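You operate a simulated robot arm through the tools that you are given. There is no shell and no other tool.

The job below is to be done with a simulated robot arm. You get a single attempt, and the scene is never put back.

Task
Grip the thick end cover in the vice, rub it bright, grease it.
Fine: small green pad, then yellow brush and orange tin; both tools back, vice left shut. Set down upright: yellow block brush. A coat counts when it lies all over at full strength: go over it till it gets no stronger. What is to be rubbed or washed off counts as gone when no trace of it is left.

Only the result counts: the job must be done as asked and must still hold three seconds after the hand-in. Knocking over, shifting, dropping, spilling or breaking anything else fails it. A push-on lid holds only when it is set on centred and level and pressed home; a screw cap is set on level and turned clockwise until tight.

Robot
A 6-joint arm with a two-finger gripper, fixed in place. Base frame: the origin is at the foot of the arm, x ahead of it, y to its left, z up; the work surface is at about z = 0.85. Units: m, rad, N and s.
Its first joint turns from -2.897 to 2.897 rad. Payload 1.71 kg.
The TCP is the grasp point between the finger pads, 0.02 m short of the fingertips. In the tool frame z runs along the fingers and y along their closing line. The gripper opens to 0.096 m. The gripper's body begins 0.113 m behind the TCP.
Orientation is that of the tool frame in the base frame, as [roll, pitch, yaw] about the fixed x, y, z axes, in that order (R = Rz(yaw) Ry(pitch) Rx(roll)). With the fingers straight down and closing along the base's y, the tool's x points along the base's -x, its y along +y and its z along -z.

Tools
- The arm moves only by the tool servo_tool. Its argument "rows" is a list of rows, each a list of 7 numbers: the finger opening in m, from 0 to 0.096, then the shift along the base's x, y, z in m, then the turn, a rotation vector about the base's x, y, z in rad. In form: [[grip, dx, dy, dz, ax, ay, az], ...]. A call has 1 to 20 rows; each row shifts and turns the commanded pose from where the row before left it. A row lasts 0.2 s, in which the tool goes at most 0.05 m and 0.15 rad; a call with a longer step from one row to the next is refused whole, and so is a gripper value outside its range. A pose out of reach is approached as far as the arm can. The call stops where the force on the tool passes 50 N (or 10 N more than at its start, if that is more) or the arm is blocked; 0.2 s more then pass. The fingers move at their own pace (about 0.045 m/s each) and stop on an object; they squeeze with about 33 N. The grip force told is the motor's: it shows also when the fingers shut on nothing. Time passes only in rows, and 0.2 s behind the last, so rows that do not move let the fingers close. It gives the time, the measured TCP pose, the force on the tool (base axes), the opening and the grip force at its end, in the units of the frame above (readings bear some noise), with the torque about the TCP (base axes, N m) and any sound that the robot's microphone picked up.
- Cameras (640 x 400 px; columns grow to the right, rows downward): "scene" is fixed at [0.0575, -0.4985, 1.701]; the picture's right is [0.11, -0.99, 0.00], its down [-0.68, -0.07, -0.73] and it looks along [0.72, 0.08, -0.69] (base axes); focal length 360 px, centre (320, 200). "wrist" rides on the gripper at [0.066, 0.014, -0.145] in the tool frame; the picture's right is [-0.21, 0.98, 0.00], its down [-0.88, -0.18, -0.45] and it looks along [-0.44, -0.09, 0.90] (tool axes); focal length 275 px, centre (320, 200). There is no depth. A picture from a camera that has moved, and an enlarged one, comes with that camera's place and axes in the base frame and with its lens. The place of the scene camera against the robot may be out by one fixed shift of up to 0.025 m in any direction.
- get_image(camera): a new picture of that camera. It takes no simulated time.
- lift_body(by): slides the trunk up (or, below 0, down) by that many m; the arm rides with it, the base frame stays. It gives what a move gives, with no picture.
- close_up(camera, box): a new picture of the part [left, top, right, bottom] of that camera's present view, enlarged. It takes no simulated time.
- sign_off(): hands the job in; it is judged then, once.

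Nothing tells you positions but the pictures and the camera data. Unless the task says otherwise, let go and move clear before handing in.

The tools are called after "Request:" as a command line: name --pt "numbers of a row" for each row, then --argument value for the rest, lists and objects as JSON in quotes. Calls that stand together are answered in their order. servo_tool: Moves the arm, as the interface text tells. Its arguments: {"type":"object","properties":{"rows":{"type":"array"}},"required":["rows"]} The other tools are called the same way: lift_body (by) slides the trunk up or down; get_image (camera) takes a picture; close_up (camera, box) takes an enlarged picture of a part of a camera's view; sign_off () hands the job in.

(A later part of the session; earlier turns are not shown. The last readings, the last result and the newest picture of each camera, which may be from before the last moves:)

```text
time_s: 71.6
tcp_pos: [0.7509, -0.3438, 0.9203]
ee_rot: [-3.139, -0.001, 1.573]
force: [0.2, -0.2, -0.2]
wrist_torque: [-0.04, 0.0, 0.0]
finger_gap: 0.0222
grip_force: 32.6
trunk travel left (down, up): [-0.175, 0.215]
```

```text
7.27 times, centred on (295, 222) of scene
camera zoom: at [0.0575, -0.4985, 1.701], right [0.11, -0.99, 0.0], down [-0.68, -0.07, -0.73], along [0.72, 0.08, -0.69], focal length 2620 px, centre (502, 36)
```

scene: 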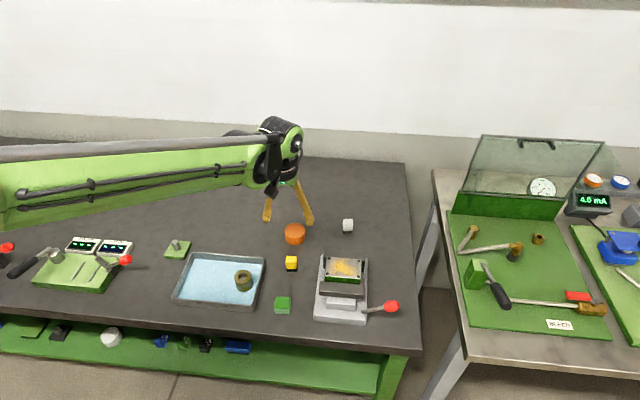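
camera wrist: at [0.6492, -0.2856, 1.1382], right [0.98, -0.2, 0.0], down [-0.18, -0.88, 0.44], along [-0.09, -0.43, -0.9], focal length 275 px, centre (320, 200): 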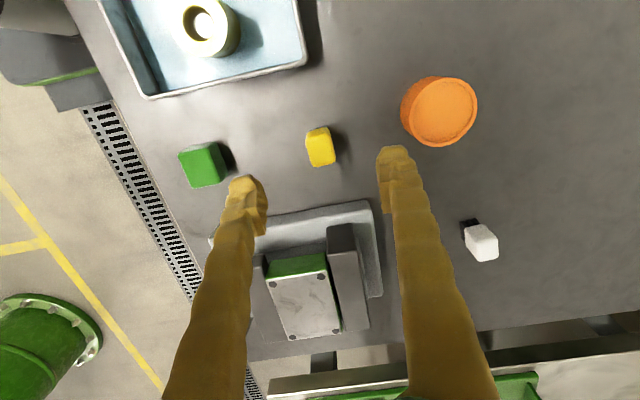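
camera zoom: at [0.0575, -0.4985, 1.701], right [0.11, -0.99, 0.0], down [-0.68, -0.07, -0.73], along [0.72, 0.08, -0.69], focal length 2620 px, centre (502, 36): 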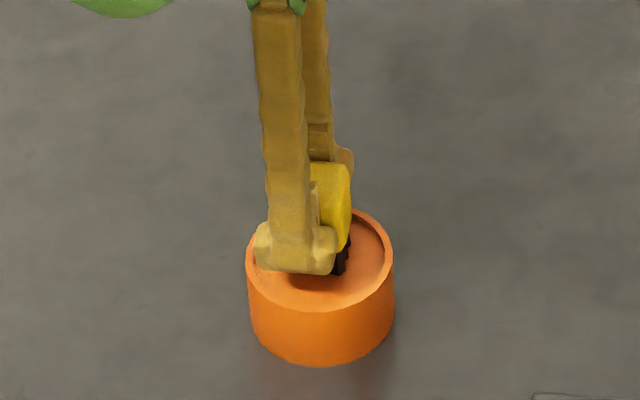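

The bristle tips are about at the grease surface. I dip a few millimetres more.

Request:
servo_tool --pt "0.0 0 0 -0.002 0 0 0" --pt "0.0 0 0 -0.002 0 0 0" --pt "0.0 0 0 0 0 0 0"

Request:
close_up --camera "wrist" --box '[270, 110, 370, 190]'

Request:
close_up --camera "scene" --box '[280, 210, 310, 235]'

```text
time_s: 72.4
tcp_pos: [0.7488, -0.3436, 0.9168]
ee_rot: [3.141, 0.0, 1.571]
force: [7.4, -2.5, 25.4]
wrist_torque: [-0.12, -0.14, 0.01]
finger_gap: 0.0226
grip_force: 32.8
trunk travel left (down, up): [-0.175, 0.215]
```

```text
5.00 times, centred on (320, 150) of wrist
camera zoom: at [0.7631, -0.2771, 1.0614], right [0.98, -0.2, 0.0], down [-0.18, -0.88, 0.44], along [-0.09, -0.43, -0.9], focal length 1376 px, centre (320, 450)
```

zoom: 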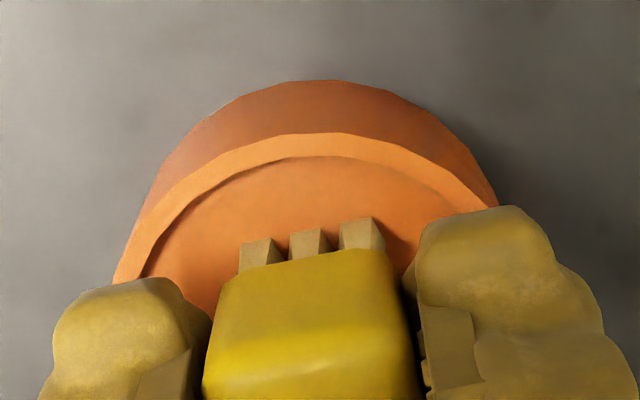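

```text
16.00 times, centred on (295, 222) of scene
camera zoom: at [0.0575, -0.4985, 1.701], right [0.11, -0.99, 0.0], down [-0.68, -0.07, -0.73], along [0.72, 0.08, -0.69], focal length 5764 px, centre (720, -160)
```

zoom: 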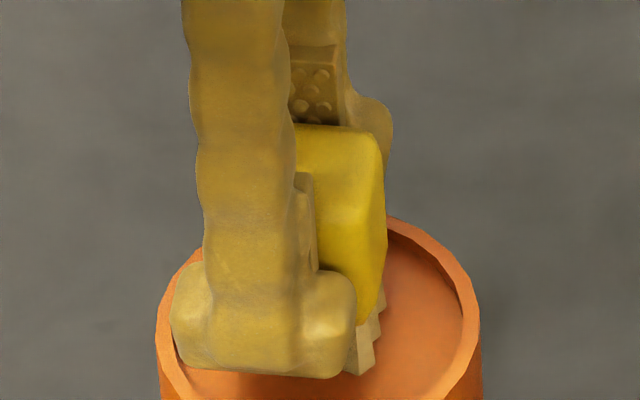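

The bristles have turned cream: loaded with grease. I lift and carry the brush over the cover.

Request:
servo_tool --pt "0.0 0 0 0.02 0 0 0" --pt "0.0 0 0 0.04 0 0 0" --pt "0.0 0 0 0.045 0 0 0" --pt "0.0 -0.0318 -0.0306 0 0 0 0" --pt "0.0 -0.0318 -0.0306 0 0 0 0" --pt "0.0 -0.0318 -0.0306 0 0 0 0" --pt "0.0 -0.0318 -0.0306 0 0 0 0" --pt "0.0 -0.0318 -0.0306 0 0 0 0" --pt "0.0 0 0 -0.03 0 0 0" --pt "0.0 0 0 0 0 0 0"

Request:
close_up --camera "wrist" --box '[180, 50, 440, 250]'

```text
time_s: 74.6
tcp_pos: [0.591, -0.4975, 0.9908]
ee_rot: [-3.141, -0.003, 1.572]
force: [-0.3, -0.2, -0.8]
wrist_torque: [0.02, 0.0, -0.01]
finger_gap: 0.0222
grip_force: 32.8
trunk travel left (down, up): [-0.175, 0.215]
```

```text
2.00 times, centred on (310, 150) of wrist
camera zoom: at [0.605, -0.4302, 1.134], right [0.98, -0.2, 0.0], down [-0.18, -0.88, 0.44], along [-0.09, -0.43, -0.9], focal length 551 px, centre (340, 300)
```

zoom: 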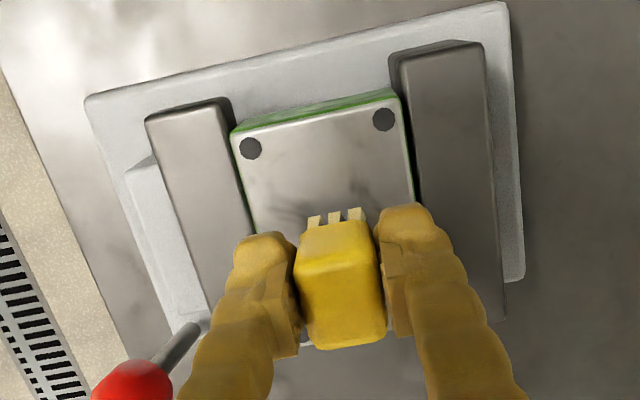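

The loaded brush is above the centre of the cover. I lower to contact carefully.

Request:
servo_tool --pt "0.0 0 0 -0.007 0 0 0" --pt "0.0 0 0 -0.004 0 0 0" --pt "0.0 0 0 0 0 0 0"

Request:
servo_tool --pt "0.0 0 0 -0.002 0 0 0" --pt "0.0 0 0 0 0 0 0"

```text
time_s: 75.4
tcp_pos: [0.5921, -0.4967, 0.9803]
ee_rot: [-3.139, 0.0, 1.572]
force: [0.1, 0.8, -0.2]
wrist_torque: [0.02, 0.02, 0.0]
finger_gap: 0.0225
grip_force: 33.2
trunk travel left (down, up): [-0.175, 0.215]
```

```text
time_s: 76.0
tcp_pos: [0.5909, -0.4981, 0.9774]
ee_rot: [-3.14, -0.002, 1.572]
force: [0.2, 0.7, -0.7]
wrist_torque: [-0.05, 0.03, -0.01]
finger_gap: 0.0223
grip_force: 32.9
trunk travel left (down, up): [-0.175, 0.215]
```

Not touching yet; a bit further.

Request:
servo_tool --pt "0.0 0 0 -0.0015 0 0 0" --pt "0.0 0 0 0 0 0 0"

```text
time_s: 76.6
tcp_pos: [0.5918, -0.496, 0.9767]
ee_rot: [3.141, 0.001, 1.572]
force: [3.0, -2.9, 12.8]
wrist_torque: [-0.1, -0.02, 0.02]
finger_gap: 0.0225
grip_force: 32.7
trunk travel left (down, up): [-0.175, 0.215]
```

Light contact at about 13 N. First a stroke along y down the middle to see how the coat takes.

Request:
servo_tool --pt "0.0 0 -0.012 0 0 0 0" --pt "0.0 0 -0.012 0 0 0 0" --pt "0.0 0 -0.012 0 0 0 0" --pt "0.0 0 0.0115 0 0 0 0" --pt "0.0 0 0.0115 0 0 0 0" --pt "0.0 0 0.0115 0 0 0 0" --pt "0.0 0 0.0115 0 0 0 0" --pt "0.0 0 0.0115 0 0 0 0" --pt "0.0 0 0.0115 0 0 0 0" --pt "0.0 0 0 0 0 0 0"

Request:
close_up --camera "scene" --box '[325, 250, 375, 290]'

Request:
close_up --camera "wrist" --box '[180, 50, 440, 250]'

```text
time_s: 78.8
tcp_pos: [0.5927, -0.4623, 0.9766]
ee_rot: [3.142, -0.001, 1.573]
force: [1.0, -0.1, 10.6]
wrist_torque: [0.0, -0.05, 0.04]
finger_gap: 0.0225
grip_force: 33.7
trunk travel left (down, up): [-0.175, 0.215]
```

```text
10.00 times, centred on (350, 270) of scene
camera zoom: at [0.0575, -0.4985, 1.701], right [0.11, -0.99, 0.0], down [-0.68, -0.07, -0.73], along [0.72, 0.08, -0.69], focal length 3602 px, centre (20, -500)
```

zoom: 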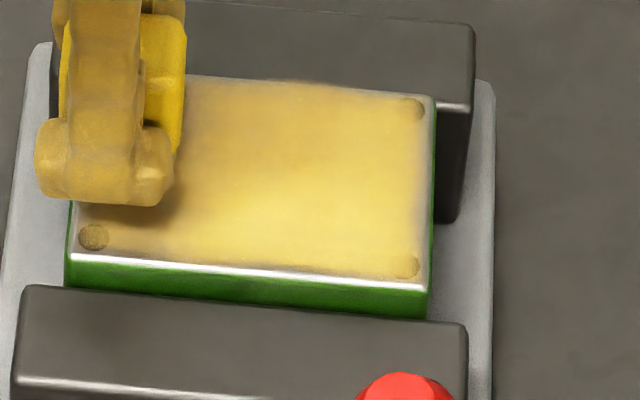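

```text
2.00 times, centred on (310, 150) of wrist
camera zoom: at [0.6054, -0.3966, 1.1207], right [0.98, -0.2, 0.0], down [-0.18, -0.88, 0.44], along [-0.09, -0.43, -0.9], focal length 551 px, centre (340, 300)
```

zoom: 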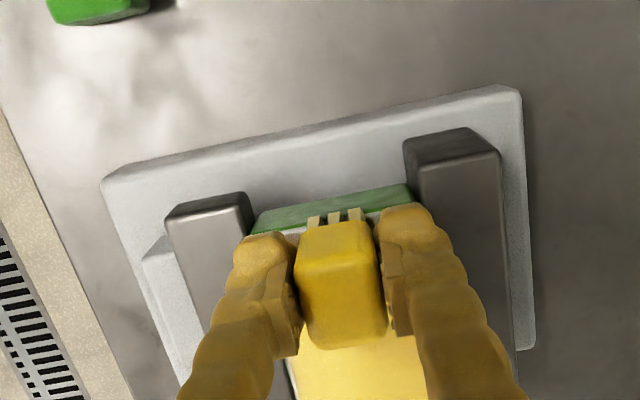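

The grease spreads with a broad footprint. I now work the edge lanes for full coverage.

Request:
servo_tool --pt "0.0 -0.011 0 0 0 0 0" --pt "0.0 -0.011 0 0 0 0 0" --pt "0.0 0 -0.0115 0 0 0 0" --pt "0.0 0 -0.0115 0 0 0 0" --pt "0.0 0 -0.0115 0 0 0 0" --pt "0.0 0 -0.0115 0 0 0 0" --pt "0.0 0 -0.0115 0 0 0 0" --pt "0.0 0 -0.0115 0 0 0 0" --pt "0.0 0.011 0 0 0 0 0" --pt "0.0 0.011 0 0 0 0 0" --pt "0.0 0.011 0 0 0 0 0" --pt "0.0 0.009 0 0 0 0 0" --pt "0.0 0 0.0115 0 0 0 0" --pt "0.0 0 0.0115 0 0 0 0" --pt "0.0 0 0.0115 0 0 0 0" --pt "0.0 0 0.0115 0 0 0 0" --pt "0.0 0 0.0115 0 0 0 0" --pt "0.0 0 0.0115 0 0 0 0" --pt "0.0 0 0 0 0 0 0"

Request:
close_up --camera "scene" --box '[325, 250, 375, 290]'

Request:
close_up --camera "wrist" --box '[270, 110, 370, 190]'

```text
time_s: 82.8
tcp_pos: [0.6119, -0.4632, 0.9762]
ee_rot: [-3.14, 0.001, 1.572]
force: [-0.7, 1.0, 6.7]
wrist_torque: [0.03, 0.06, -0.04]
finger_gap: 0.0226
grip_force: 32.8
trunk travel left (down, up): [-0.175, 0.215]
```

```text
10.00 times, centred on (350, 270) of scene
camera zoom: at [0.0575, -0.4985, 1.701], right [0.11, -0.99, 0.0], down [-0.68, -0.07, -0.73], along [0.72, 0.08, -0.69], focal length 3602 px, centre (20, -500)
```

zoom: 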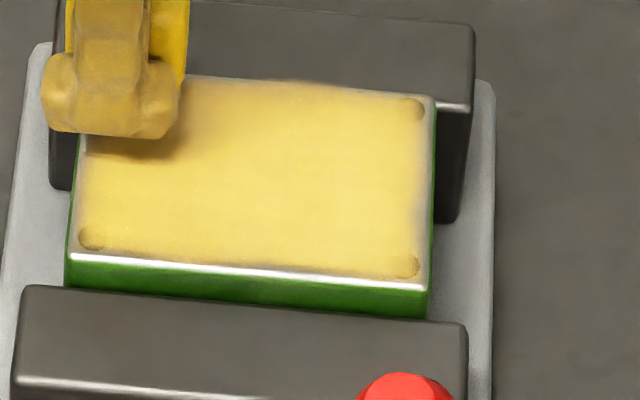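

```text
5.00 times, centred on (320, 150) of wrist
camera zoom: at [0.6253, -0.3962, 1.1207], right [0.98, -0.2, 0.0], down [-0.18, -0.88, 0.44], along [-0.09, -0.43, -0.9], focal length 1376 px, centre (320, 450)
```

zoom: 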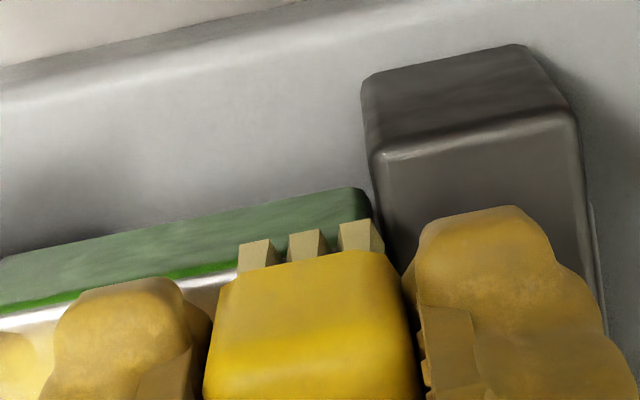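

The coat is even over most of the face, thinner at the rims. I trace around all four edges, still with loaded bristles.

Request:
servo_tool --pt "0.0 0.002 0.007 0 0 0 0" --pt "0.0 -0.0115 0 0 0 0 0" --pt "0.0 -0.0115 0 0 0 0 0" --pt "0.0 -0.0115 0 0 0 0 0" --pt "0.0 -0.0115 0 0 0 0 0" --pt "0.0 0 -0.0118 0 0 0 0" --pt "0.0 0 -0.0118 0 0 0 0" --pt "0.0 0 -0.0118 0 0 0 0" --pt "0.0 0 -0.0118 0 0 0 0" --pt "0.0 0 -0.0118 0 0 0 0" --pt "0.0 0 -0.0118 0 0 0 0" --pt "0.0 0 -0.0118 0 0 0 0" --pt "0.0 0.0115 0 0 0 0 0" --pt "0.0 0.0115 0 0 0 0 0" --pt "0.0 0.0115 0 0 0 0 0" --pt "0.0 0.0115 0 0 0 0 0" --pt "0.0 0 0.0118 0 0 0 0" --pt "0.0 0 0.0118 0 0 0 0" --pt "0.0 0 0.0118 0 0 0 0" --pt "0.0 0 0 0 0 0 0"

Request:
close_up --camera "scene" --box '[325, 250, 375, 290]'

Request:
close_up --camera "wrist" --box '[200, 50, 440, 230]'

```text
time_s: 87.0
tcp_pos: [0.6135, -0.5022, 0.9779]
ee_rot: [-3.139, 0.0, 1.571]
force: [0.8, 1.3, -1.1]
wrist_torque: [0.01, -0.02, 0.0]
finger_gap: 0.0224
grip_force: 33.4
trunk travel left (down, up): [-0.175, 0.215]
```

```text
10.00 times, centred on (350, 270) of scene
camera zoom: at [0.0575, -0.4985, 1.701], right [0.11, -0.99, 0.0], down [-0.68, -0.07, -0.73], along [0.72, 0.08, -0.69], focal length 3602 px, centre (20, -500)
```

zoom: 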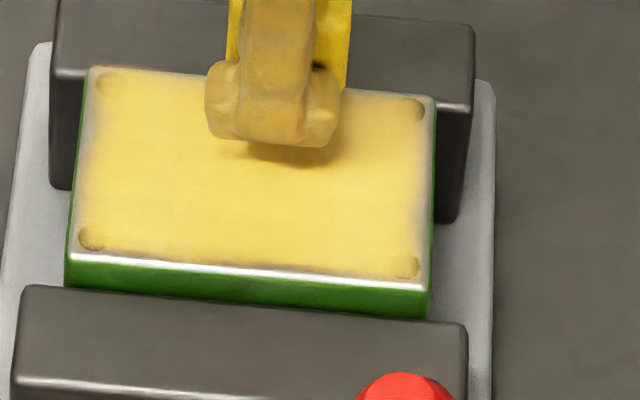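

```text
2.22 times, centred on (320, 140) of wrist
camera zoom: at [0.627, -0.4362, 1.1211], right [0.98, -0.2, 0.0], down [-0.18, -0.88, 0.44], along [-0.09, -0.43, -0.9], focal length 612 px, centre (320, 333)
```

zoom: 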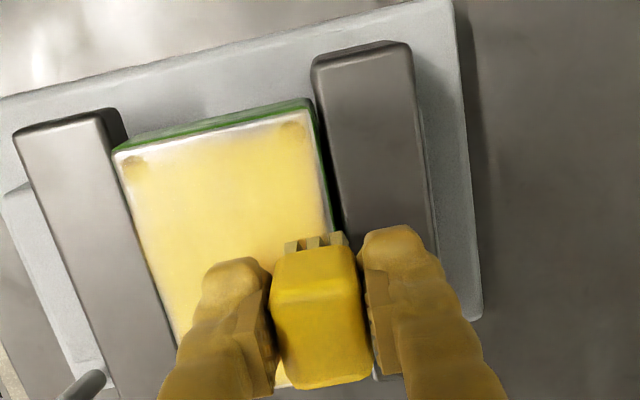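

Contact has lightened and the end rims are still a bit thin. I press 1 mm more and go round again with emphasis on the rims.

Request:
servo_tool --pt "0.0 0 0 -0.001 0 0 0" --pt "0.0 0 0 0 0 0 0"

```text
time_s: 87.6
tcp_pos: [0.6126, -0.5027, 0.9758]
ee_rot: [-3.14, 0.0, 1.572]
force: [1.8, 0.6, 8.4]
wrist_torque: [0.08, -0.02, 0.02]
finger_gap: 0.0224
grip_force: 33.1
trunk travel left (down, up): [-0.175, 0.215]
```

Contact is back at about 8 N. Round the rims again.

Request:
servo_tool --pt "0.0 0 -0.0125 0 0 0 0" --pt "0.0 0 -0.0125 0 0 0 0" --pt "0.0 0.001 -0.0125 0 0 0 0" --pt "0.0 -0.0117 0 0 0 0 0" --pt "0.0 -0.0117 0 0 0 0 0" --pt "0.0 -0.0117 0 0 0 0 0" --pt "0.0 -0.0117 0 0 0 0 0" --pt "0.0 0 0.012 0 0 0 0" --pt "0.0 0 0.012 0 0 0 0" --pt "0.0 0 0.012 0 0 0 0" --pt "0.0 0 0.012 0 0 0 0" --pt "0.0 0 0.012 0 0 0 0" --pt "0.0 0 0.012 0 0 0 0" --pt "0.0 0 0.013 0 0 0 0" --pt "0.0 0.0117 0 0 0 0 0" --pt "0.0 0.0117 0 0 0 0 0" --pt "0.0 0.0117 0 0 0 0 0" --pt "0.0 0.0117 0 0 0 0 0" --pt "0.0 0 0 0 0 0 0"

Request:
close_up --camera "scene" --box '[325, 250, 375, 290]'

Request:
close_up --camera "wrist" --box '[200, 50, 440, 230]'

```text
time_s: 91.6
tcp_pos: [0.6133, -0.4567, 0.976]
ee_rot: [-3.14, 0.0, 1.571]
force: [0.3, 0.0, 0.2]
wrist_torque: [0.05, -0.02, 0.02]
finger_gap: 0.0222
grip_force: 33.1
trunk travel left (down, up): [-0.175, 0.215]
```

```text
10.00 times, centred on (350, 270) of scene
camera zoom: at [0.0575, -0.4985, 1.701], right [0.11, -0.99, 0.0], down [-0.68, -0.07, -0.73], along [0.72, 0.08, -0.69], focal length 3602 px, centre (20, -500)
```

zoom: 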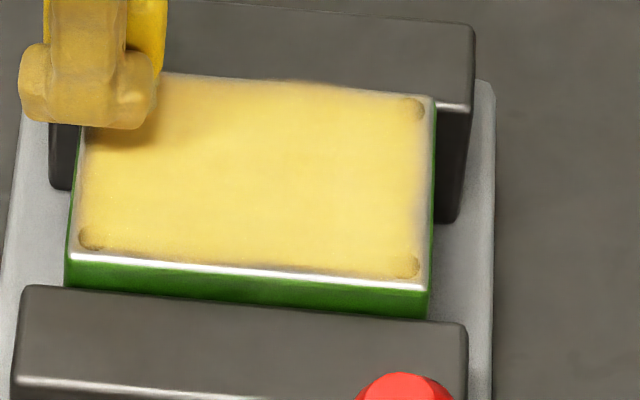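

```text
2.22 times, centred on (320, 140) of wrist
camera zoom: at [0.6282, -0.3904, 1.1201], right [0.98, -0.2, 0.0], down [-0.18, -0.88, 0.44], along [-0.09, -0.43, -0.9], focal length 612 px, centre (320, 333)
```

zoom: 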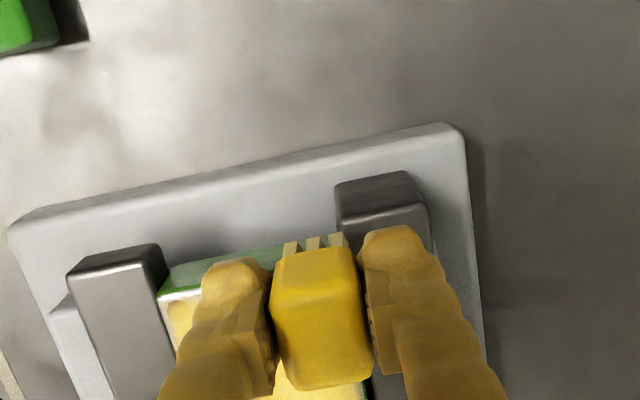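

The coat looks even and unchanged at the rims since last pass. I lift the brush to view the full face.

Request:
servo_tool --pt "0.0 0 0 0.03 0 0 0" --pt "0.0 0.01 0.02 0.04 0 0 0" --pt "0.0 0.035 0.03 0 0 0 0" --pt "0.0 0.035 0.03 0 0 0 0" --pt "0.0 0.03 0.02 0 0 0 0" --pt "0.0 0 0 0 0 0 0"

Request:
close_up --camera "scene" --box '[325, 250, 375, 290]'

Request:
get_image --camera "wrist"

```text
time_s: 93.0
tcp_pos: [0.7251, -0.355, 1.0437]
ee_rot: [-3.141, 0.001, 1.571]
force: [-0.1, 1.4, -0.8]
wrist_torque: [-0.02, 0.01, 0.01]
finger_gap: 0.0224
grip_force: 32.8
trunk travel left (down, up): [-0.175, 0.215]
```

```text
10.00 times, centred on (350, 270) of scene
camera zoom: at [0.0575, -0.4985, 1.701], right [0.11, -0.99, 0.0], down [-0.68, -0.07, -0.73], along [0.72, 0.08, -0.69], focal length 3602 px, centre (20, -500)
```

zoom: 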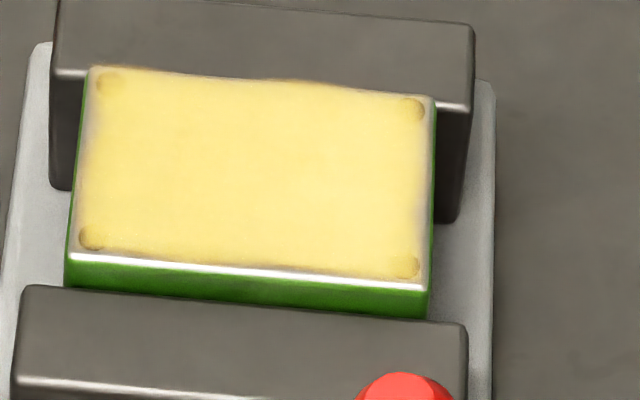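

```text
taken
camera wrist: at [0.7391, -0.2885, 1.1889], right [0.98, -0.2, 0.0], down [-0.18, -0.88, 0.44], along [-0.09, -0.43, -0.9], focal length 275 px, centre (320, 200)
```

wrist: 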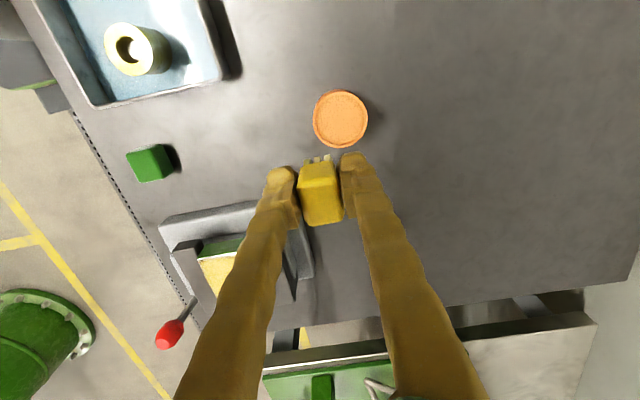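

The coat is even. To be sure it is at full strength, I re-dip and go over it once more, comparing afterwards.

Request:
servo_tool --pt "0.0 0.025 0.011 0 0 0 0" --pt "0.0 0 0 -0.045 0 0 0" --pt "0.0 0 0 -0.045 0 0 0" --pt "0.0 0 0 -0.025 0 0 0" --pt "0.0 0 0 -0.008 0 0 0" --pt "0.0 0 0 0 0 0 0"

Request:
close_up --camera "wrist" --box '[220, 90, 420, 250]'

```text
time_s: 94.4
tcp_pos: [0.749, -0.3448, 0.9221]
ee_rot: [-3.139, -0.001, 1.572]
force: [-0.1, -0.3, -0.7]
wrist_torque: [0.0, 0.0, -0.03]
finger_gap: 0.0225
grip_force: 32.5
trunk travel left (down, up): [-0.175, 0.215]
```

```text
2.50 times, centred on (320, 170) of wrist
camera zoom: at [0.7628, -0.2781, 1.0657], right [0.98, -0.2, 0.0], down [-0.18, -0.88, 0.44], along [-0.09, -0.43, -0.9], focal length 688 px, centre (320, 275)
```

zoom: 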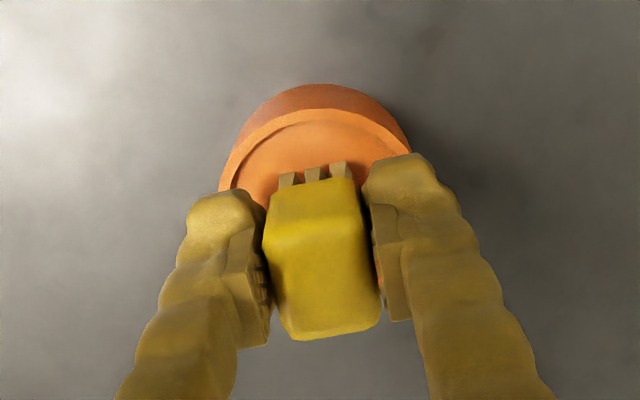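

Request:
servo_tool --pt "0.0 0 0 -0.003 0 0 0" --pt "0.0 0 0 -0.0015 0 0 0" --pt "0.0 0 0 0 0 0 0"

```text
time_s: 95.2
tcp_pos: [0.7501, -0.3445, 0.9176]
ee_rot: [-3.14, -0.002, 1.572]
force: [0.1, -0.5, 0.3]
wrist_torque: [-0.01, 0.01, -0.04]
finger_gap: 0.0225
grip_force: 32.6
trunk travel left (down, up): [-0.175, 0.215]
```

The bristles hover right at the grease; one small press more, then lift and carry back over the cover.

Request:
servo_tool --pt "0.0 0 0 -0.002 0 0 0" --pt "0.0 0 0 0 0 0 0"

```text
time_s: 95.8
tcp_pos: [0.7506, -0.3452, 0.9161]
ee_rot: [-3.141, 0.0, 1.573]
force: [3.4, -1.1, 11.9]
wrist_torque: [-0.01, -0.13, -0.01]
finger_gap: 0.0222
grip_force: 33.1
trunk travel left (down, up): [-0.175, 0.215]
```

Dipped. Back to the cover.

Request:
servo_tool --pt "0.0 0 0 0.02 0 0 0" --pt "0.0 0 0 0.04 0 0 0" --pt "0.0 0 0 0.045 0 0 0" --pt "0.0 -0.0318 -0.0306 0 0 0 0" --pt "0.0 -0.0318 -0.0306 0 0 0 0" --pt "0.0 -0.0318 -0.0306 0 0 0 0" --pt "0.0 -0.0318 -0.0306 0 0 0 0" --pt "0.0 -0.0318 -0.0306 0 0 0 0" --pt "0.0 0 0 -0.04 0 0 0" --pt "0.0 0 0 -0.003 0 0 0" --pt "0.0 0 0 0 0 0 0"

Request:
servo_tool --pt "0.0 0 0 -0.002 0 0 0" --pt "0.0 0 0 0 0 0 0"

```text
time_s: 98.2
tcp_pos: [0.5917, -0.498, 0.9797]
ee_rot: [-3.139, 0.0, 1.572]
force: [-0.9, 0.1, -0.3]
wrist_torque: [0.01, 0.01, -0.01]
finger_gap: 0.0223
grip_force: 32.7
trunk travel left (down, up): [-0.175, 0.215]
```

```text
time_s: 98.8
tcp_pos: [0.5902, -0.4974, 0.9766]
ee_rot: [-3.141, -0.001, 1.572]
force: [1.3, 0.3, -0.6]
wrist_torque: [0.0, -0.01, 0.01]
finger_gap: 0.0223
grip_force: 33.4
trunk travel left (down, up): [-0.175, 0.215]
```

Request:
servo_tool --pt "0.0 0 0 -0.002 0 0 0" --pt "0.0 0 0 0 0 0 0"

```text
time_s: 99.4
tcp_pos: [0.5892, -0.4987, 0.9759]
ee_rot: [-3.141, 0.0, 1.572]
force: [1.3, -2.5, 19.0]
wrist_torque: [-0.06, -0.04, 0.0]
finger_gap: 0.0222
grip_force: 33.4
trunk travel left (down, up): [-0.175, 0.215]
```

About 19 N contact, freshly loaded. A full raster over the face follows.

Request:
servo_tool --pt "0.0 0 -0.0127 0 0 0 0" --pt "0.0 0 -0.0127 0 0 0 0" --pt "0.0 0 -0.0127 0 0 0 0" --pt "0.0 -0.0115 0 0 0 0 0" --pt "0.0 -0.0115 0 0 0 0 0" --pt "0.0 0 0.0132 0 0 0 0" --pt "0.0 0 0.0132 0 0 0 0" --pt "0.0 0 0.0132 0 0 0 0" --pt "0.0 0 0.0132 0 0 0 0" --pt "0.0 0 0.0132 0 0 0 0" --pt "0.0 0 0.0132 0 0 0 0" --pt "0.0 0.0115 0 0 0 0 0" --pt "0.0 0.0115 0 0 0 0 0" --pt "0.0 0 -0.0132 0 0 0 0" --pt "0.0 0 -0.0132 0 0 0 0" --pt "0.0 0 -0.0132 0 0 0 0" --pt "0.0 0 -0.0132 0 0 0 0" --pt "0.0 0 -0.0132 0 0 0 0" --pt "0.0 0 -0.0132 0 0 0 0"

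Request:
servo_tool --pt "0.0 0.0115 0 0 0 0 0" --pt "0.0 0.0125 0 0 0 0 0" --pt "0.0 0 0.0132 0 0 0 0" --pt "0.0 0 0.0132 0 0 0 0" --pt "0.0 0 0.0132 0 0 0 0" --pt "0.0 0 0.0132 0 0 0 0" --pt "0.0 0 0.0132 0 0 0 0" --pt "0.0 0 0.0132 0 0 0 0" --pt "0.0 -0.012 0 0 0 0 0" --pt "0.0 -0.012 0 0 0 0 0" --pt "0.0 -0.012 0 0 0 0 0" --pt "0.0 -0.01 0 0 0 0 0" --pt "0.0 0 0 0 0 0 0"

Request:
close_up --camera "scene" --box '[325, 250, 375, 290]'

```text
time_s: 103.4
tcp_pos: [0.5911, -0.5349, 0.9752]
ee_rot: [-3.14, 0.001, 1.574]
force: [-0.4, 1.5, 7.0]
wrist_torque: [0.11, -0.01, 0.01]
finger_gap: 0.0224
grip_force: 32.8
trunk travel left (down, up): [-0.175, 0.215]
```

```text
time_s: 106.2
tcp_pos: [0.5696, -0.4553, 0.9749]
ee_rot: [-3.14, 0.0, 1.573]
force: [-1.0, 0.1, 1.4]
wrist_torque: [0.0, -0.02, 0.02]
finger_gap: 0.022
grip_force: 33.1
trunk travel left (down, up): [-0.175, 0.215]
```

```text
10.00 times, centred on (350, 270) of scene
camera zoom: at [0.0575, -0.4985, 1.701], right [0.11, -0.99, 0.0], down [-0.68, -0.07, -0.73], along [0.72, 0.08, -0.69], focal length 3602 px, centre (20, -500)
```

zoom: 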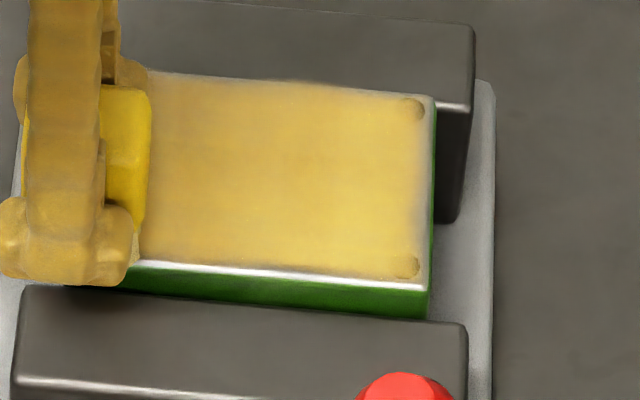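

The coat appears unchanged. I lift to the same vantage pose as before for a like-for-like comparison.

Request:
servo_tool --pt "0.0 0 0 0.03 0 0 0" --pt "0.0 0 0 0.04 0 0 0" --pt "0.0 0.039 0.025 0 0 0 0" --pt "0.0 0.039 0.025 0 0 0 0" --pt "0.0 0.039 0.025 0 0 0 0" --pt "0.0 0.039 0.025 0 0 0 0" --pt "0.0 0 0 0 0 0 0"

Request:
close_up --camera "scene" --box '[325, 250, 375, 290]'

Request:
close_up --camera "scene" --box '[260, 190, 330, 245]'

```text
time_s: 107.8
tcp_pos: [0.726, -0.357, 1.0419]
ee_rot: [-3.139, 0.0, 1.573]
force: [0.9, 1.0, -0.6]
wrist_torque: [-0.02, 0.03, -0.01]
finger_gap: 0.0223
grip_force: 32.9
trunk travel left (down, up): [-0.175, 0.215]
```

```text
10.00 times, centred on (350, 270) of scene
camera zoom: at [0.0575, -0.4985, 1.701], right [0.11, -0.99, 0.0], down [-0.68, -0.07, -0.73], along [0.72, 0.08, -0.69], focal length 3602 px, centre (20, -500)
```

zoom: 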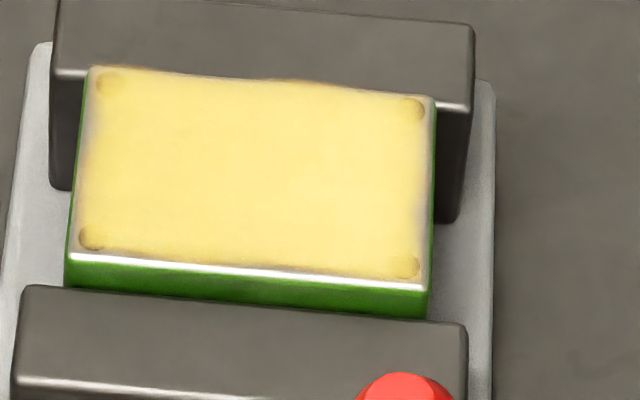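

```text
7.27 times, centred on (295, 218) of scene
camera zoom: at [0.0575, -0.4985, 1.701], right [0.11, -0.99, 0.0], down [-0.68, -0.07, -0.73], along [0.72, 0.08, -0.69], focal length 2620 px, centre (502, 73)
```

zoom: 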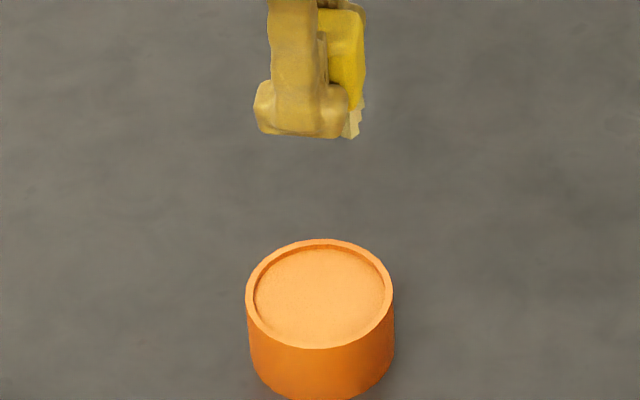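

Like for like, the coat shows no further gain. One closer wrist-camera look at the rims before putting the brush away.

Request:
servo_tool --pt "0.0 0 0 0.037 0 0 0" --pt "0.0 0 0 0.036 0 0 0" --pt "0.0 -0.027 -0.04 0 0 0 0" --pt "0.0 -0.027 -0.04 0 0 0 0" --pt "0.0 -0.027 -0.04 0 0 0 0" --pt "0.0 -0.027 -0.04 0 0 0 0" --pt "0.0 -0.026 -0.04 0 0 0 0" --pt "0.0 0 0 0 0 0 0"

Request:
close_up --camera "wrist" --box '[250, 20, 370, 120]'

```text
time_s: 109.6
tcp_pos: [0.5907, -0.5593, 1.1167]
ee_rot: [-3.139, -0.001, 1.574]
force: [-1.2, 0.0, -1.1]
wrist_torque: [0.02, -0.01, -0.01]
finger_gap: 0.0222
grip_force: 33.4
trunk travel left (down, up): [-0.175, 0.215]
```

```text
4.00 times, centred on (310, 70) of wrist
camera zoom: at [0.6041, -0.4927, 1.2595], right [0.98, -0.2, 0.0], down [-0.18, -0.88, 0.44], along [-0.09, -0.43, -0.9], focal length 1101 px, centre (360, 720)
```

zoom: 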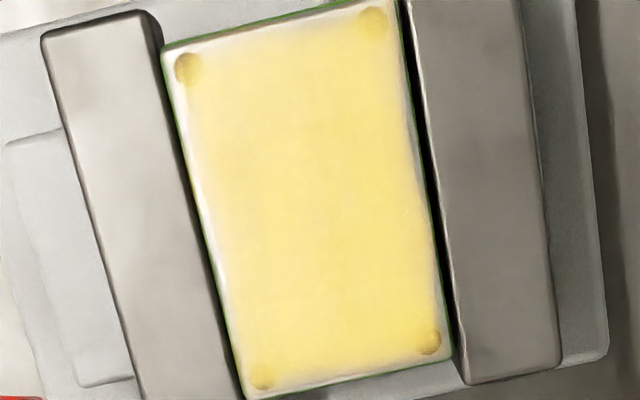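

All four rims show an equal soft fade, probably the coat's own border, but I'll test by running the brush centred over the −x edge with firm contact and comparing.

Request:
servo_tool --pt "0.0 -0.027 0.024 0 0 0 0" --pt "0.0 0 0 -0.045 0 0 0" --pt "0.0 0 0 -0.045 0 0 0" --pt "0.0 0 0 -0.044 0 0 0" --pt "0.0 0 0 0 0 0 0"

Request:
servo_tool --pt "0.0 0 0 -0.004 0 0 0" --pt "0.0 0 0 -0.003 0 0 0" --pt "0.0 0 0 0 0 0 0"

```text
time_s: 110.8
tcp_pos: [0.5642, -0.5356, 0.9828]
ee_rot: [-3.14, -0.002, 1.572]
force: [-0.2, -0.2, -0.1]
wrist_torque: [0.0, 0.02, 0.02]
finger_gap: 0.0224
grip_force: 32.8
trunk travel left (down, up): [-0.175, 0.215]
```

```text
time_s: 111.6
tcp_pos: [0.564, -0.5344, 0.9769]
ee_rot: [3.141, 0.0, 1.573]
force: [0.1, 0.1, -0.3]
wrist_torque: [-0.02, -0.01, 0.0]
finger_gap: 0.0225
grip_force: 33.4
trunk travel left (down, up): [-0.175, 0.215]
```

Request:
servo_tool --pt "0.0 0 0 -0.002 0 0 0" --pt "0.0 0 0 0 0 0 0"

```text
time_s: 112.2
tcp_pos: [0.5641, -0.5337, 0.9753]
ee_rot: [-3.14, -0.001, 1.575]
force: [0.5, -0.7, 2.8]
wrist_torque: [-0.02, -0.05, 0.03]
finger_gap: 0.0225
grip_force: 32.9
trunk travel left (down, up): [-0.175, 0.215]
```

Light contact. I press slightly more and trace the perimeter with the brush centred near each edge.

Request:
servo_tool --pt "0.0 0 0 -0.001 0 0 0" --pt "0.0 0 0.0132 0 0 0 0" --pt "0.0 0 0.0132 0 0 0 0" --pt "0.0 0 0.0132 0 0 0 0" --pt "0.0 0 0.0132 0 0 0 0" --pt "0.0 0 0.0132 0 0 0 0" --pt "0.0 0 0.0132 0 0 0 0" --pt "0.0 0.0128 0 0 0 0 0" --pt "0.0 0.0128 0 0 0 0 0" --pt "0.0 0.0128 0 0 0 0 0" --pt "0.0 0.0128 0 0 0 0 0" --pt "0.0 0 -0.014 0 0 0 0" --pt "0.0 0 -0.014 0 0 0 0" --pt "0.0 0 -0.014 0 0 0 0" --pt "0.0 0 -0.014 0 0 0 0" --pt "0.0 0 -0.014 0 0 0 0" --pt "0.0 0 -0.014 0 0 0 0" --pt "0.0 -0.0128 0 0 0 0 0" --pt "0.0 -0.0128 0 0 0 0 0" --pt "0.0 -0.0128 0 0 0 0 0"

Request:
servo_tool --pt "0.0 -0.0128 0 0 0 0 0" --pt "0.0 0 0.012 0 0 0 0" --pt "0.0 0.013 0.012 0 0 0 0" --pt "0.0 0.013 0 0 0 0 0" --pt "0.0 0 0 0 0 0 0"

```text
time_s: 116.4
tcp_pos: [0.5761, -0.5374, 0.9738]
ee_rot: [-3.14, -0.001, 1.572]
force: [1.4, -1.0, 14.1]
wrist_torque: [0.02, -0.03, 0.01]
finger_gap: 0.0225
grip_force: 32.7
trunk travel left (down, up): [-0.175, 0.215]
```

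```text
time_s: 117.6
tcp_pos: [0.59, -0.5145, 0.9735]
ee_rot: [-3.141, 0.001, 1.572]
force: [-3.2, 0.2, 10.4]
wrist_torque: [0.06, 0.09, 0.0]
finger_gap: 0.0225
grip_force: 32.6
trunk travel left (down, up): [-0.175, 0.215]
```

The perimeter was traced with steady contact. I lift to the same viewpoint and compare the rims.

Request:
servo_tool --pt "0.0 0 0 0.03 0 0 0" --pt "0.0 0 -0.01 0.04 0 0 0" --pt "0.0 0 -0.02 0.04 0 0 0" --pt "0.0 0 -0.015 0.033 0 0 0" --pt "0.0 0 0 0 0 0 0"

Request:
close_up --camera "wrist" --box '[250, 20, 370, 120]'

Request:
close_up --camera "scene" --box '[305, 245, 405, 330]'

```text
time_s: 118.8
tcp_pos: [0.5897, -0.5581, 1.1176]
ee_rot: [-3.14, -0.003, 1.574]
force: [-0.5, 0.2, 0.2]
wrist_torque: [0.02, -0.01, 0.01]
finger_gap: 0.0224
grip_force: 33.7
trunk travel left (down, up): [-0.175, 0.215]
```

```text
4.00 times, centred on (310, 70) of wrist
camera zoom: at [0.6036, -0.4915, 1.2607], right [0.98, -0.2, 0.0], down [-0.18, -0.88, 0.44], along [-0.09, -0.43, -0.9], focal length 1101 px, centre (360, 720)
```

zoom: 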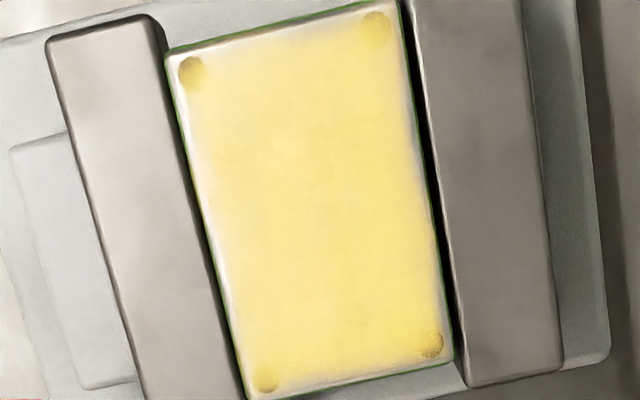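

```text
4.71 times, centred on (355, 288) of scene
camera zoom: at [0.0575, -0.4985, 1.701], right [0.11, -0.99, 0.0], down [-0.68, -0.07, -0.73], along [0.72, 0.08, -0.69], focal length 1695 px, centre (155, -212)
```

zoom: 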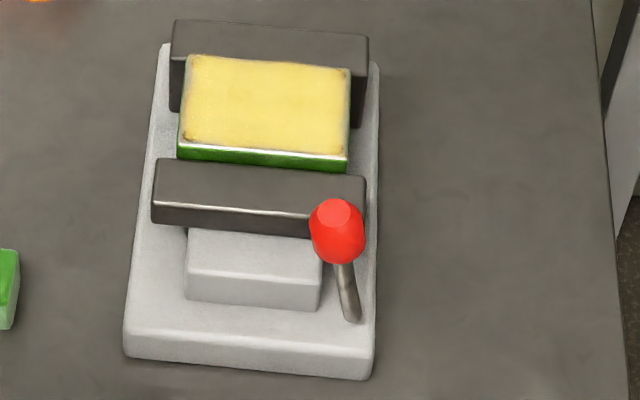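

The corners gained slightly, so there may be more to gain. I re-dip and do a denser full raster with edge overlap.

Request:
servo_tool --pt "0.0 0.032 0.038 0 0 0 0" --pt "0.0 0.032 0.038 0 0 0 0" --pt "0.0 0.032 0.043 0 0 0 0" --pt "0.0 0.032 0.043 -0.01 0 0 0" --pt "0.0 0.032 0.0365 -0.01 0 0 0" --pt "0.0 0 0.0145 -0.045 0 0 0" --pt "0.0 0 0 -0.045 0 0 0" --pt "0.0 0 0 -0.045 0 0 0" --pt "0.0 0 0 -0.038 0 0 0" --pt "0.0 0 0 0 0 0 0"

Request:
close_up --camera "wrist" --box '[220, 90, 420, 250]'

```text
refused: row 3 steps farther than a row can; nothing moved
```

```text
2.50 times, centred on (320, 170) of wrist
camera zoom: at [0.6036, -0.4915, 1.2607], right [0.98, -0.2, 0.0], down [-0.18, -0.88, 0.44], along [-0.09, -0.43, -0.9], focal length 688 px, centre (320, 275)
```

zoom: 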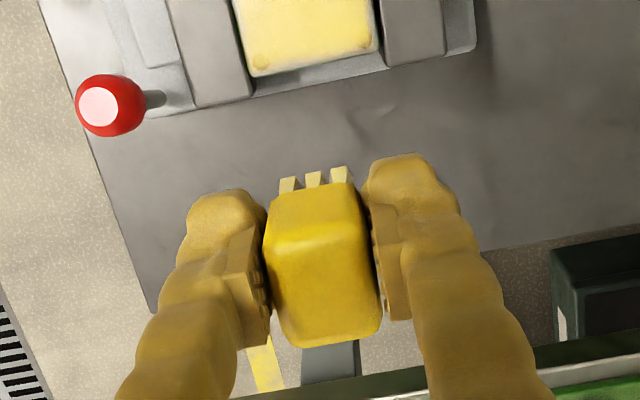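

A row was too long; I redo it with shorter steps. Bristles are still visibly loaded.

Request:
servo_tool --pt "0.0 0.0267 0.0356 0 0 0 0" --pt "0.0 0.0267 0.0356 0 0 0 0" --pt "0.0 0.0267 0.0356 0 0 0 0" --pt "0.0 0.0267 0.0356 0 0 0 0" --pt "0.0 0.0267 0.0356 0 0 0 0" --pt "0.0 0.0267 0.0356 0 0 0 0" --pt "0.0 0 0 -0.045 0 0 0" --pt "0.0 0 0 -0.045 0 0 0" --pt "0.0 0 0 -0.045 0 0 0" --pt "0.0 0 0 -0.045 0 0 0" --pt "0.0 0 0 -0.016 0 0 0" --pt "0.0 0 0 0 0 0 0"

Request:
close_up --camera "wrist" --box '[220, 90, 420, 250]'

```text
time_s: 121.4
tcp_pos: [0.7476, -0.347, 0.9192]
ee_rot: [-3.139, -0.001, 1.571]
force: [0.5, -0.1, -0.5]
wrist_torque: [0.03, 0.01, -0.01]
finger_gap: 0.0225
grip_force: 33.4
trunk travel left (down, up): [-0.175, 0.215]
```

```text
2.50 times, centred on (320, 170) of wrist
camera zoom: at [0.7614, -0.2802, 1.0639], right [0.98, -0.2, 0.0], down [-0.18, -0.88, 0.44], along [-0.09, -0.43, -0.9], focal length 688 px, centre (320, 275)
```

zoom: 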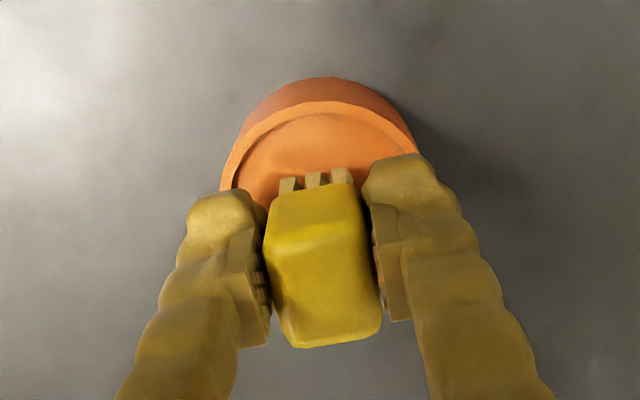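

Positioned over the tin; I dip.

Request:
servo_tool --pt "0.0 0.002 0.002 -0.003 0 0 0" --pt "0.0 0 0 -0.002 0 0 0" --pt "0.0 0 0 0 0 0 0"

```text
time_s: 122.2
tcp_pos: [0.7513, -0.3438, 0.9151]
ee_rot: [-3.139, -0.001, 1.574]
force: [0.1, 0.1, -0.9]
wrist_torque: [0.0, -0.06, 0.03]
finger_gap: 0.0227
grip_force: 32.4
trunk travel left (down, up): [-0.175, 0.215]
```

Request:
servo_tool --pt "0.0 0 0 -0.0018 0 0 0" --pt "0.0 0 0 0 0 0 0"

```text
time_s: 122.8
tcp_pos: [0.7508, -0.3435, 0.9138]
ee_rot: [3.141, 0.002, 1.573]
force: [5.0, -4.4, 21.0]
wrist_torque: [-0.12, -0.14, 0.03]
finger_gap: 0.0224
grip_force: 32.8
trunk travel left (down, up): [-0.175, 0.215]
```

Dipped. I carry the brush to the cover's near corner to start a dense raster.

Request:
servo_tool --pt "0.0 0 0 0.02 0 0 0" --pt "0.0 0 0 0.04 0 0 0" --pt "0.0 0 0 0.045 0 0 0" --pt "0.0 -0.031 -0.0323 0 0 0 0" --pt "0.0 -0.031 -0.0323 0 0 0 0" --pt "0.0 -0.031 -0.0323 0 0 0 0" --pt "0.0 -0.031 -0.0323 0 0 0 0" --pt "0.0 -0.031 -0.0323 0 0 0 0" --pt "0.0 -0.03 -0.0323 0 0 0 0" --pt "0.0 0 0 -0.035 0 0 0" --pt "0.0 0 0 -0.006 0 0 0" --pt "0.0 0 0 0 0 0 0"

Request:
servo_tool --pt "0.0 0 0 -0.003 0 0 0" --pt "0.0 0 0 0 0 0 0"

```text
time_s: 125.4
tcp_pos: [0.5668, -0.5367, 0.9772]
ee_rot: [-3.139, -0.002, 1.572]
force: [0.5, -0.3, -0.3]
wrist_torque: [-0.04, 0.08, 0.0]
finger_gap: 0.0227
grip_force: 32.9
trunk travel left (down, up): [-0.175, 0.215]
```

```text
time_s: 126.0
tcp_pos: [0.5658, -0.5375, 0.9753]
ee_rot: [-3.139, 0.0, 1.574]
force: [0.7, 1.0, -1.0]
wrist_torque: [-0.03, -0.01, -0.02]
finger_gap: 0.0224
grip_force: 33.0
trunk travel left (down, up): [-0.175, 0.215]
```

Request:
servo_tool --pt "0.0 0 0 -0.002 0 0 0" --pt "0.0 0 0 0 0 0 0"

```text
time_s: 126.6
tcp_pos: [0.5665, -0.537, 0.9742]
ee_rot: [-3.141, -0.001, 1.572]
force: [3.8, -4.5, 20.1]
wrist_torque: [-0.06, -0.11, -0.02]
finger_gap: 0.0224
grip_force: 32.7
trunk travel left (down, up): [-0.175, 0.215]
```

Good contact. Dense raster, first three lanes.

Request:
servo_tool --pt "0.0 0 0.0137 0 0 0 0" --pt "0.0 0 0.0137 0 0 0 0" --pt "0.0 0 0.0137 0 0 0 0" --pt "0.0 0 0.0137 0 0 0 0" --pt "0.0 0 0.0137 0 0 0 0" --pt "0.0 0 0.0137 0 0 0 0" --pt "0.0 0.0125 0 0 0 0 0" --pt "0.0 0 -0.0137 0 0 0 0" --pt "0.0 0 -0.0137 0 0 0 0" --pt "0.0 0 -0.0137 0 0 0 0" --pt "0.0 0 -0.0137 0 0 0 0" --pt "0.0 0 -0.0137 0 0 0 0" --pt "0.0 0 -0.0137 0 0 0 0" --pt "0.0 0.0125 0 0 0 0 0" --pt "0.0 0 0.0137 0 0 0 0" --pt "0.0 0 0.0137 0 0 0 0" --pt "0.0 0 0.0137 0 0 0 0" --pt "0.0 0 0.0137 0 0 0 0" --pt "0.0 0 0.0137 0 0 0 0" --pt "0.0 0 0.0137 0 0 0 0"

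Request:
servo_tool --pt "0.0 0.0125 0 0 0 0 0" --pt "0.0 0 -0.0137 0 0 0 0" --pt "0.0 0 -0.0137 0 0 0 0" --pt "0.0 0 -0.0137 0 0 0 0" --pt "0.0 0 -0.0137 0 0 0 0" --pt "0.0 0 -0.0137 0 0 0 0" --pt "0.0 0 -0.0137 0 0 0 0" --pt "0.0 0.0115 0 0 0 0 0" --pt "0.0 0 0.0137 0 0 0 0" --pt "0.0 0 0.0137 0 0 0 0" --pt "0.0 0 0.0137 0 0 0 0" --pt "0.0 0 0.0137 0 0 0 0" --pt "0.0 0 0.0137 0 0 0 0" --pt "0.0 0 0.0137 0 0 0 0" --pt "0.0 -0.0125 0 0 0 0 0" --pt "0.0 -0.0125 0 0 0 0 0" --pt "0.0 -0.0125 0 0 0 0 0" --pt "0.0 -0.0125 0 0 0 0 0"

```text
time_s: 130.8
tcp_pos: [0.5912, -0.4539, 0.9726]
ee_rot: [-3.14, -0.004, 1.573]
force: [0.1, 1.0, 9.0]
wrist_torque: [-0.03, 0.01, 0.02]
finger_gap: 0.0223
grip_force: 33.2
trunk travel left (down, up): [-0.175, 0.215]
```

```text
time_s: 134.6
tcp_pos: [0.5649, -0.4551, 0.9735]
ee_rot: [-3.141, 0.0, 1.571]
force: [1.7, 0.3, 19.7]
wrist_torque: [-0.16, -0.06, 0.0]
finger_gap: 0.0226
grip_force: 32.6
trunk travel left (down, up): [-0.175, 0.215]
```

One more sweep along the −y rim, then lift to the same viewpoint.

Request:
servo_tool --pt "0.0 0 -0.0138 0 0 0 0" --pt "0.0 0 -0.0138 0 0 0 0" --pt "0.0 0 -0.0138 0 0 0 0" --pt "0.0 0 -0.0138 0 0 0 0" --pt "0.0 0 -0.0138 0 0 0 0" --pt "0.0 0 -0.0138 0 0 0 0" --pt "0.0 0.0125 0 0 0 0 0" --pt "0.0 0.0125 0 0 0 0 0" --pt "0.0 0.0125 0 0 0 0 0" --pt "0.0 0.0125 0 0 0 0 0" --pt "0.0 -0.0125 0.01 0 0 0 0" --pt "0.0 -0.0125 0.01 0 0 0 0" --pt "0.0 0 0 0 0 0 0"

Request:
servo_tool --pt "0.0 0 0 0.03 0 0 0" --pt "0.0 0 -0.01 0.04 0 0 0" --pt "0.0 0 -0.02 0.04 0 0 0" --pt "0.0 0 -0.012 0.033 0 0 0" --pt "0.0 0 0 0 0 0 0"

Request:
close_up --camera "wrist" --box '[250, 20, 370, 120]'

Request:
close_up --camera "scene" --box '[325, 250, 375, 290]'

```text
time_s: 137.4
tcp_pos: [0.5913, -0.5171, 0.9732]
ee_rot: [-3.142, 0.0, 1.571]
force: [1.4, 0.0, 13.9]
wrist_torque: [0.05, -0.02, 0.05]
finger_gap: 0.0228
grip_force: 33.5
trunk travel left (down, up): [-0.175, 0.215]
```

```text
time_s: 138.6
tcp_pos: [0.5904, -0.559, 1.1149]
ee_rot: [-3.139, 0.0, 1.572]
force: [0.1, 0.5, -0.1]
wrist_torque: [0.02, -0.03, -0.01]
finger_gap: 0.0222
grip_force: 33.1
trunk travel left (down, up): [-0.175, 0.215]
```

```text
4.00 times, centred on (310, 70) of wrist
camera zoom: at [0.6037, -0.4923, 1.2597], right [0.98, -0.2, 0.0], down [-0.18, -0.88, 0.44], along [-0.09, -0.43, -0.9], focal length 1101 px, centre (360, 720)
```

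zoom: 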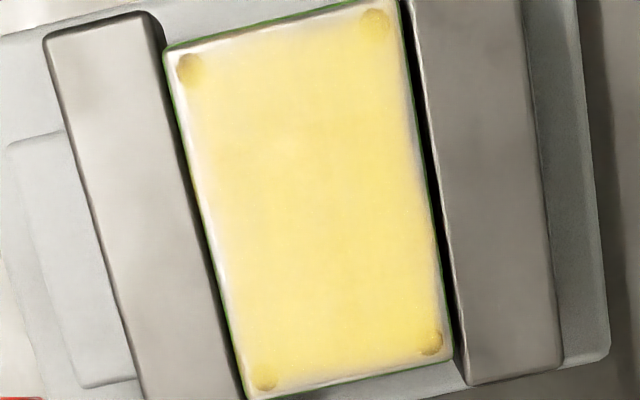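

```text
10.00 times, centred on (350, 270) of scene
camera zoom: at [0.0575, -0.4985, 1.701], right [0.11, -0.99, 0.0], down [-0.68, -0.07, -0.73], along [0.72, 0.08, -0.69], focal length 3602 px, centre (20, -500)
```

zoom: 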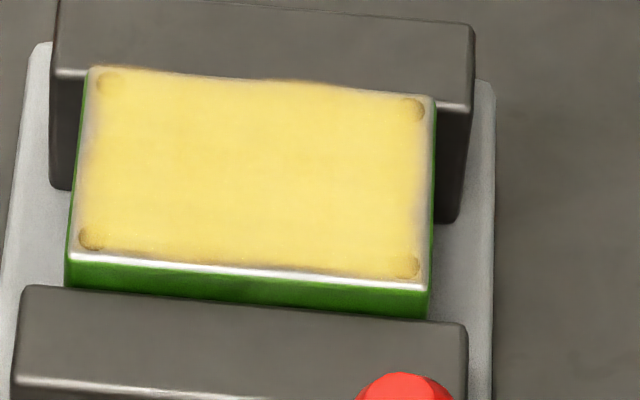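

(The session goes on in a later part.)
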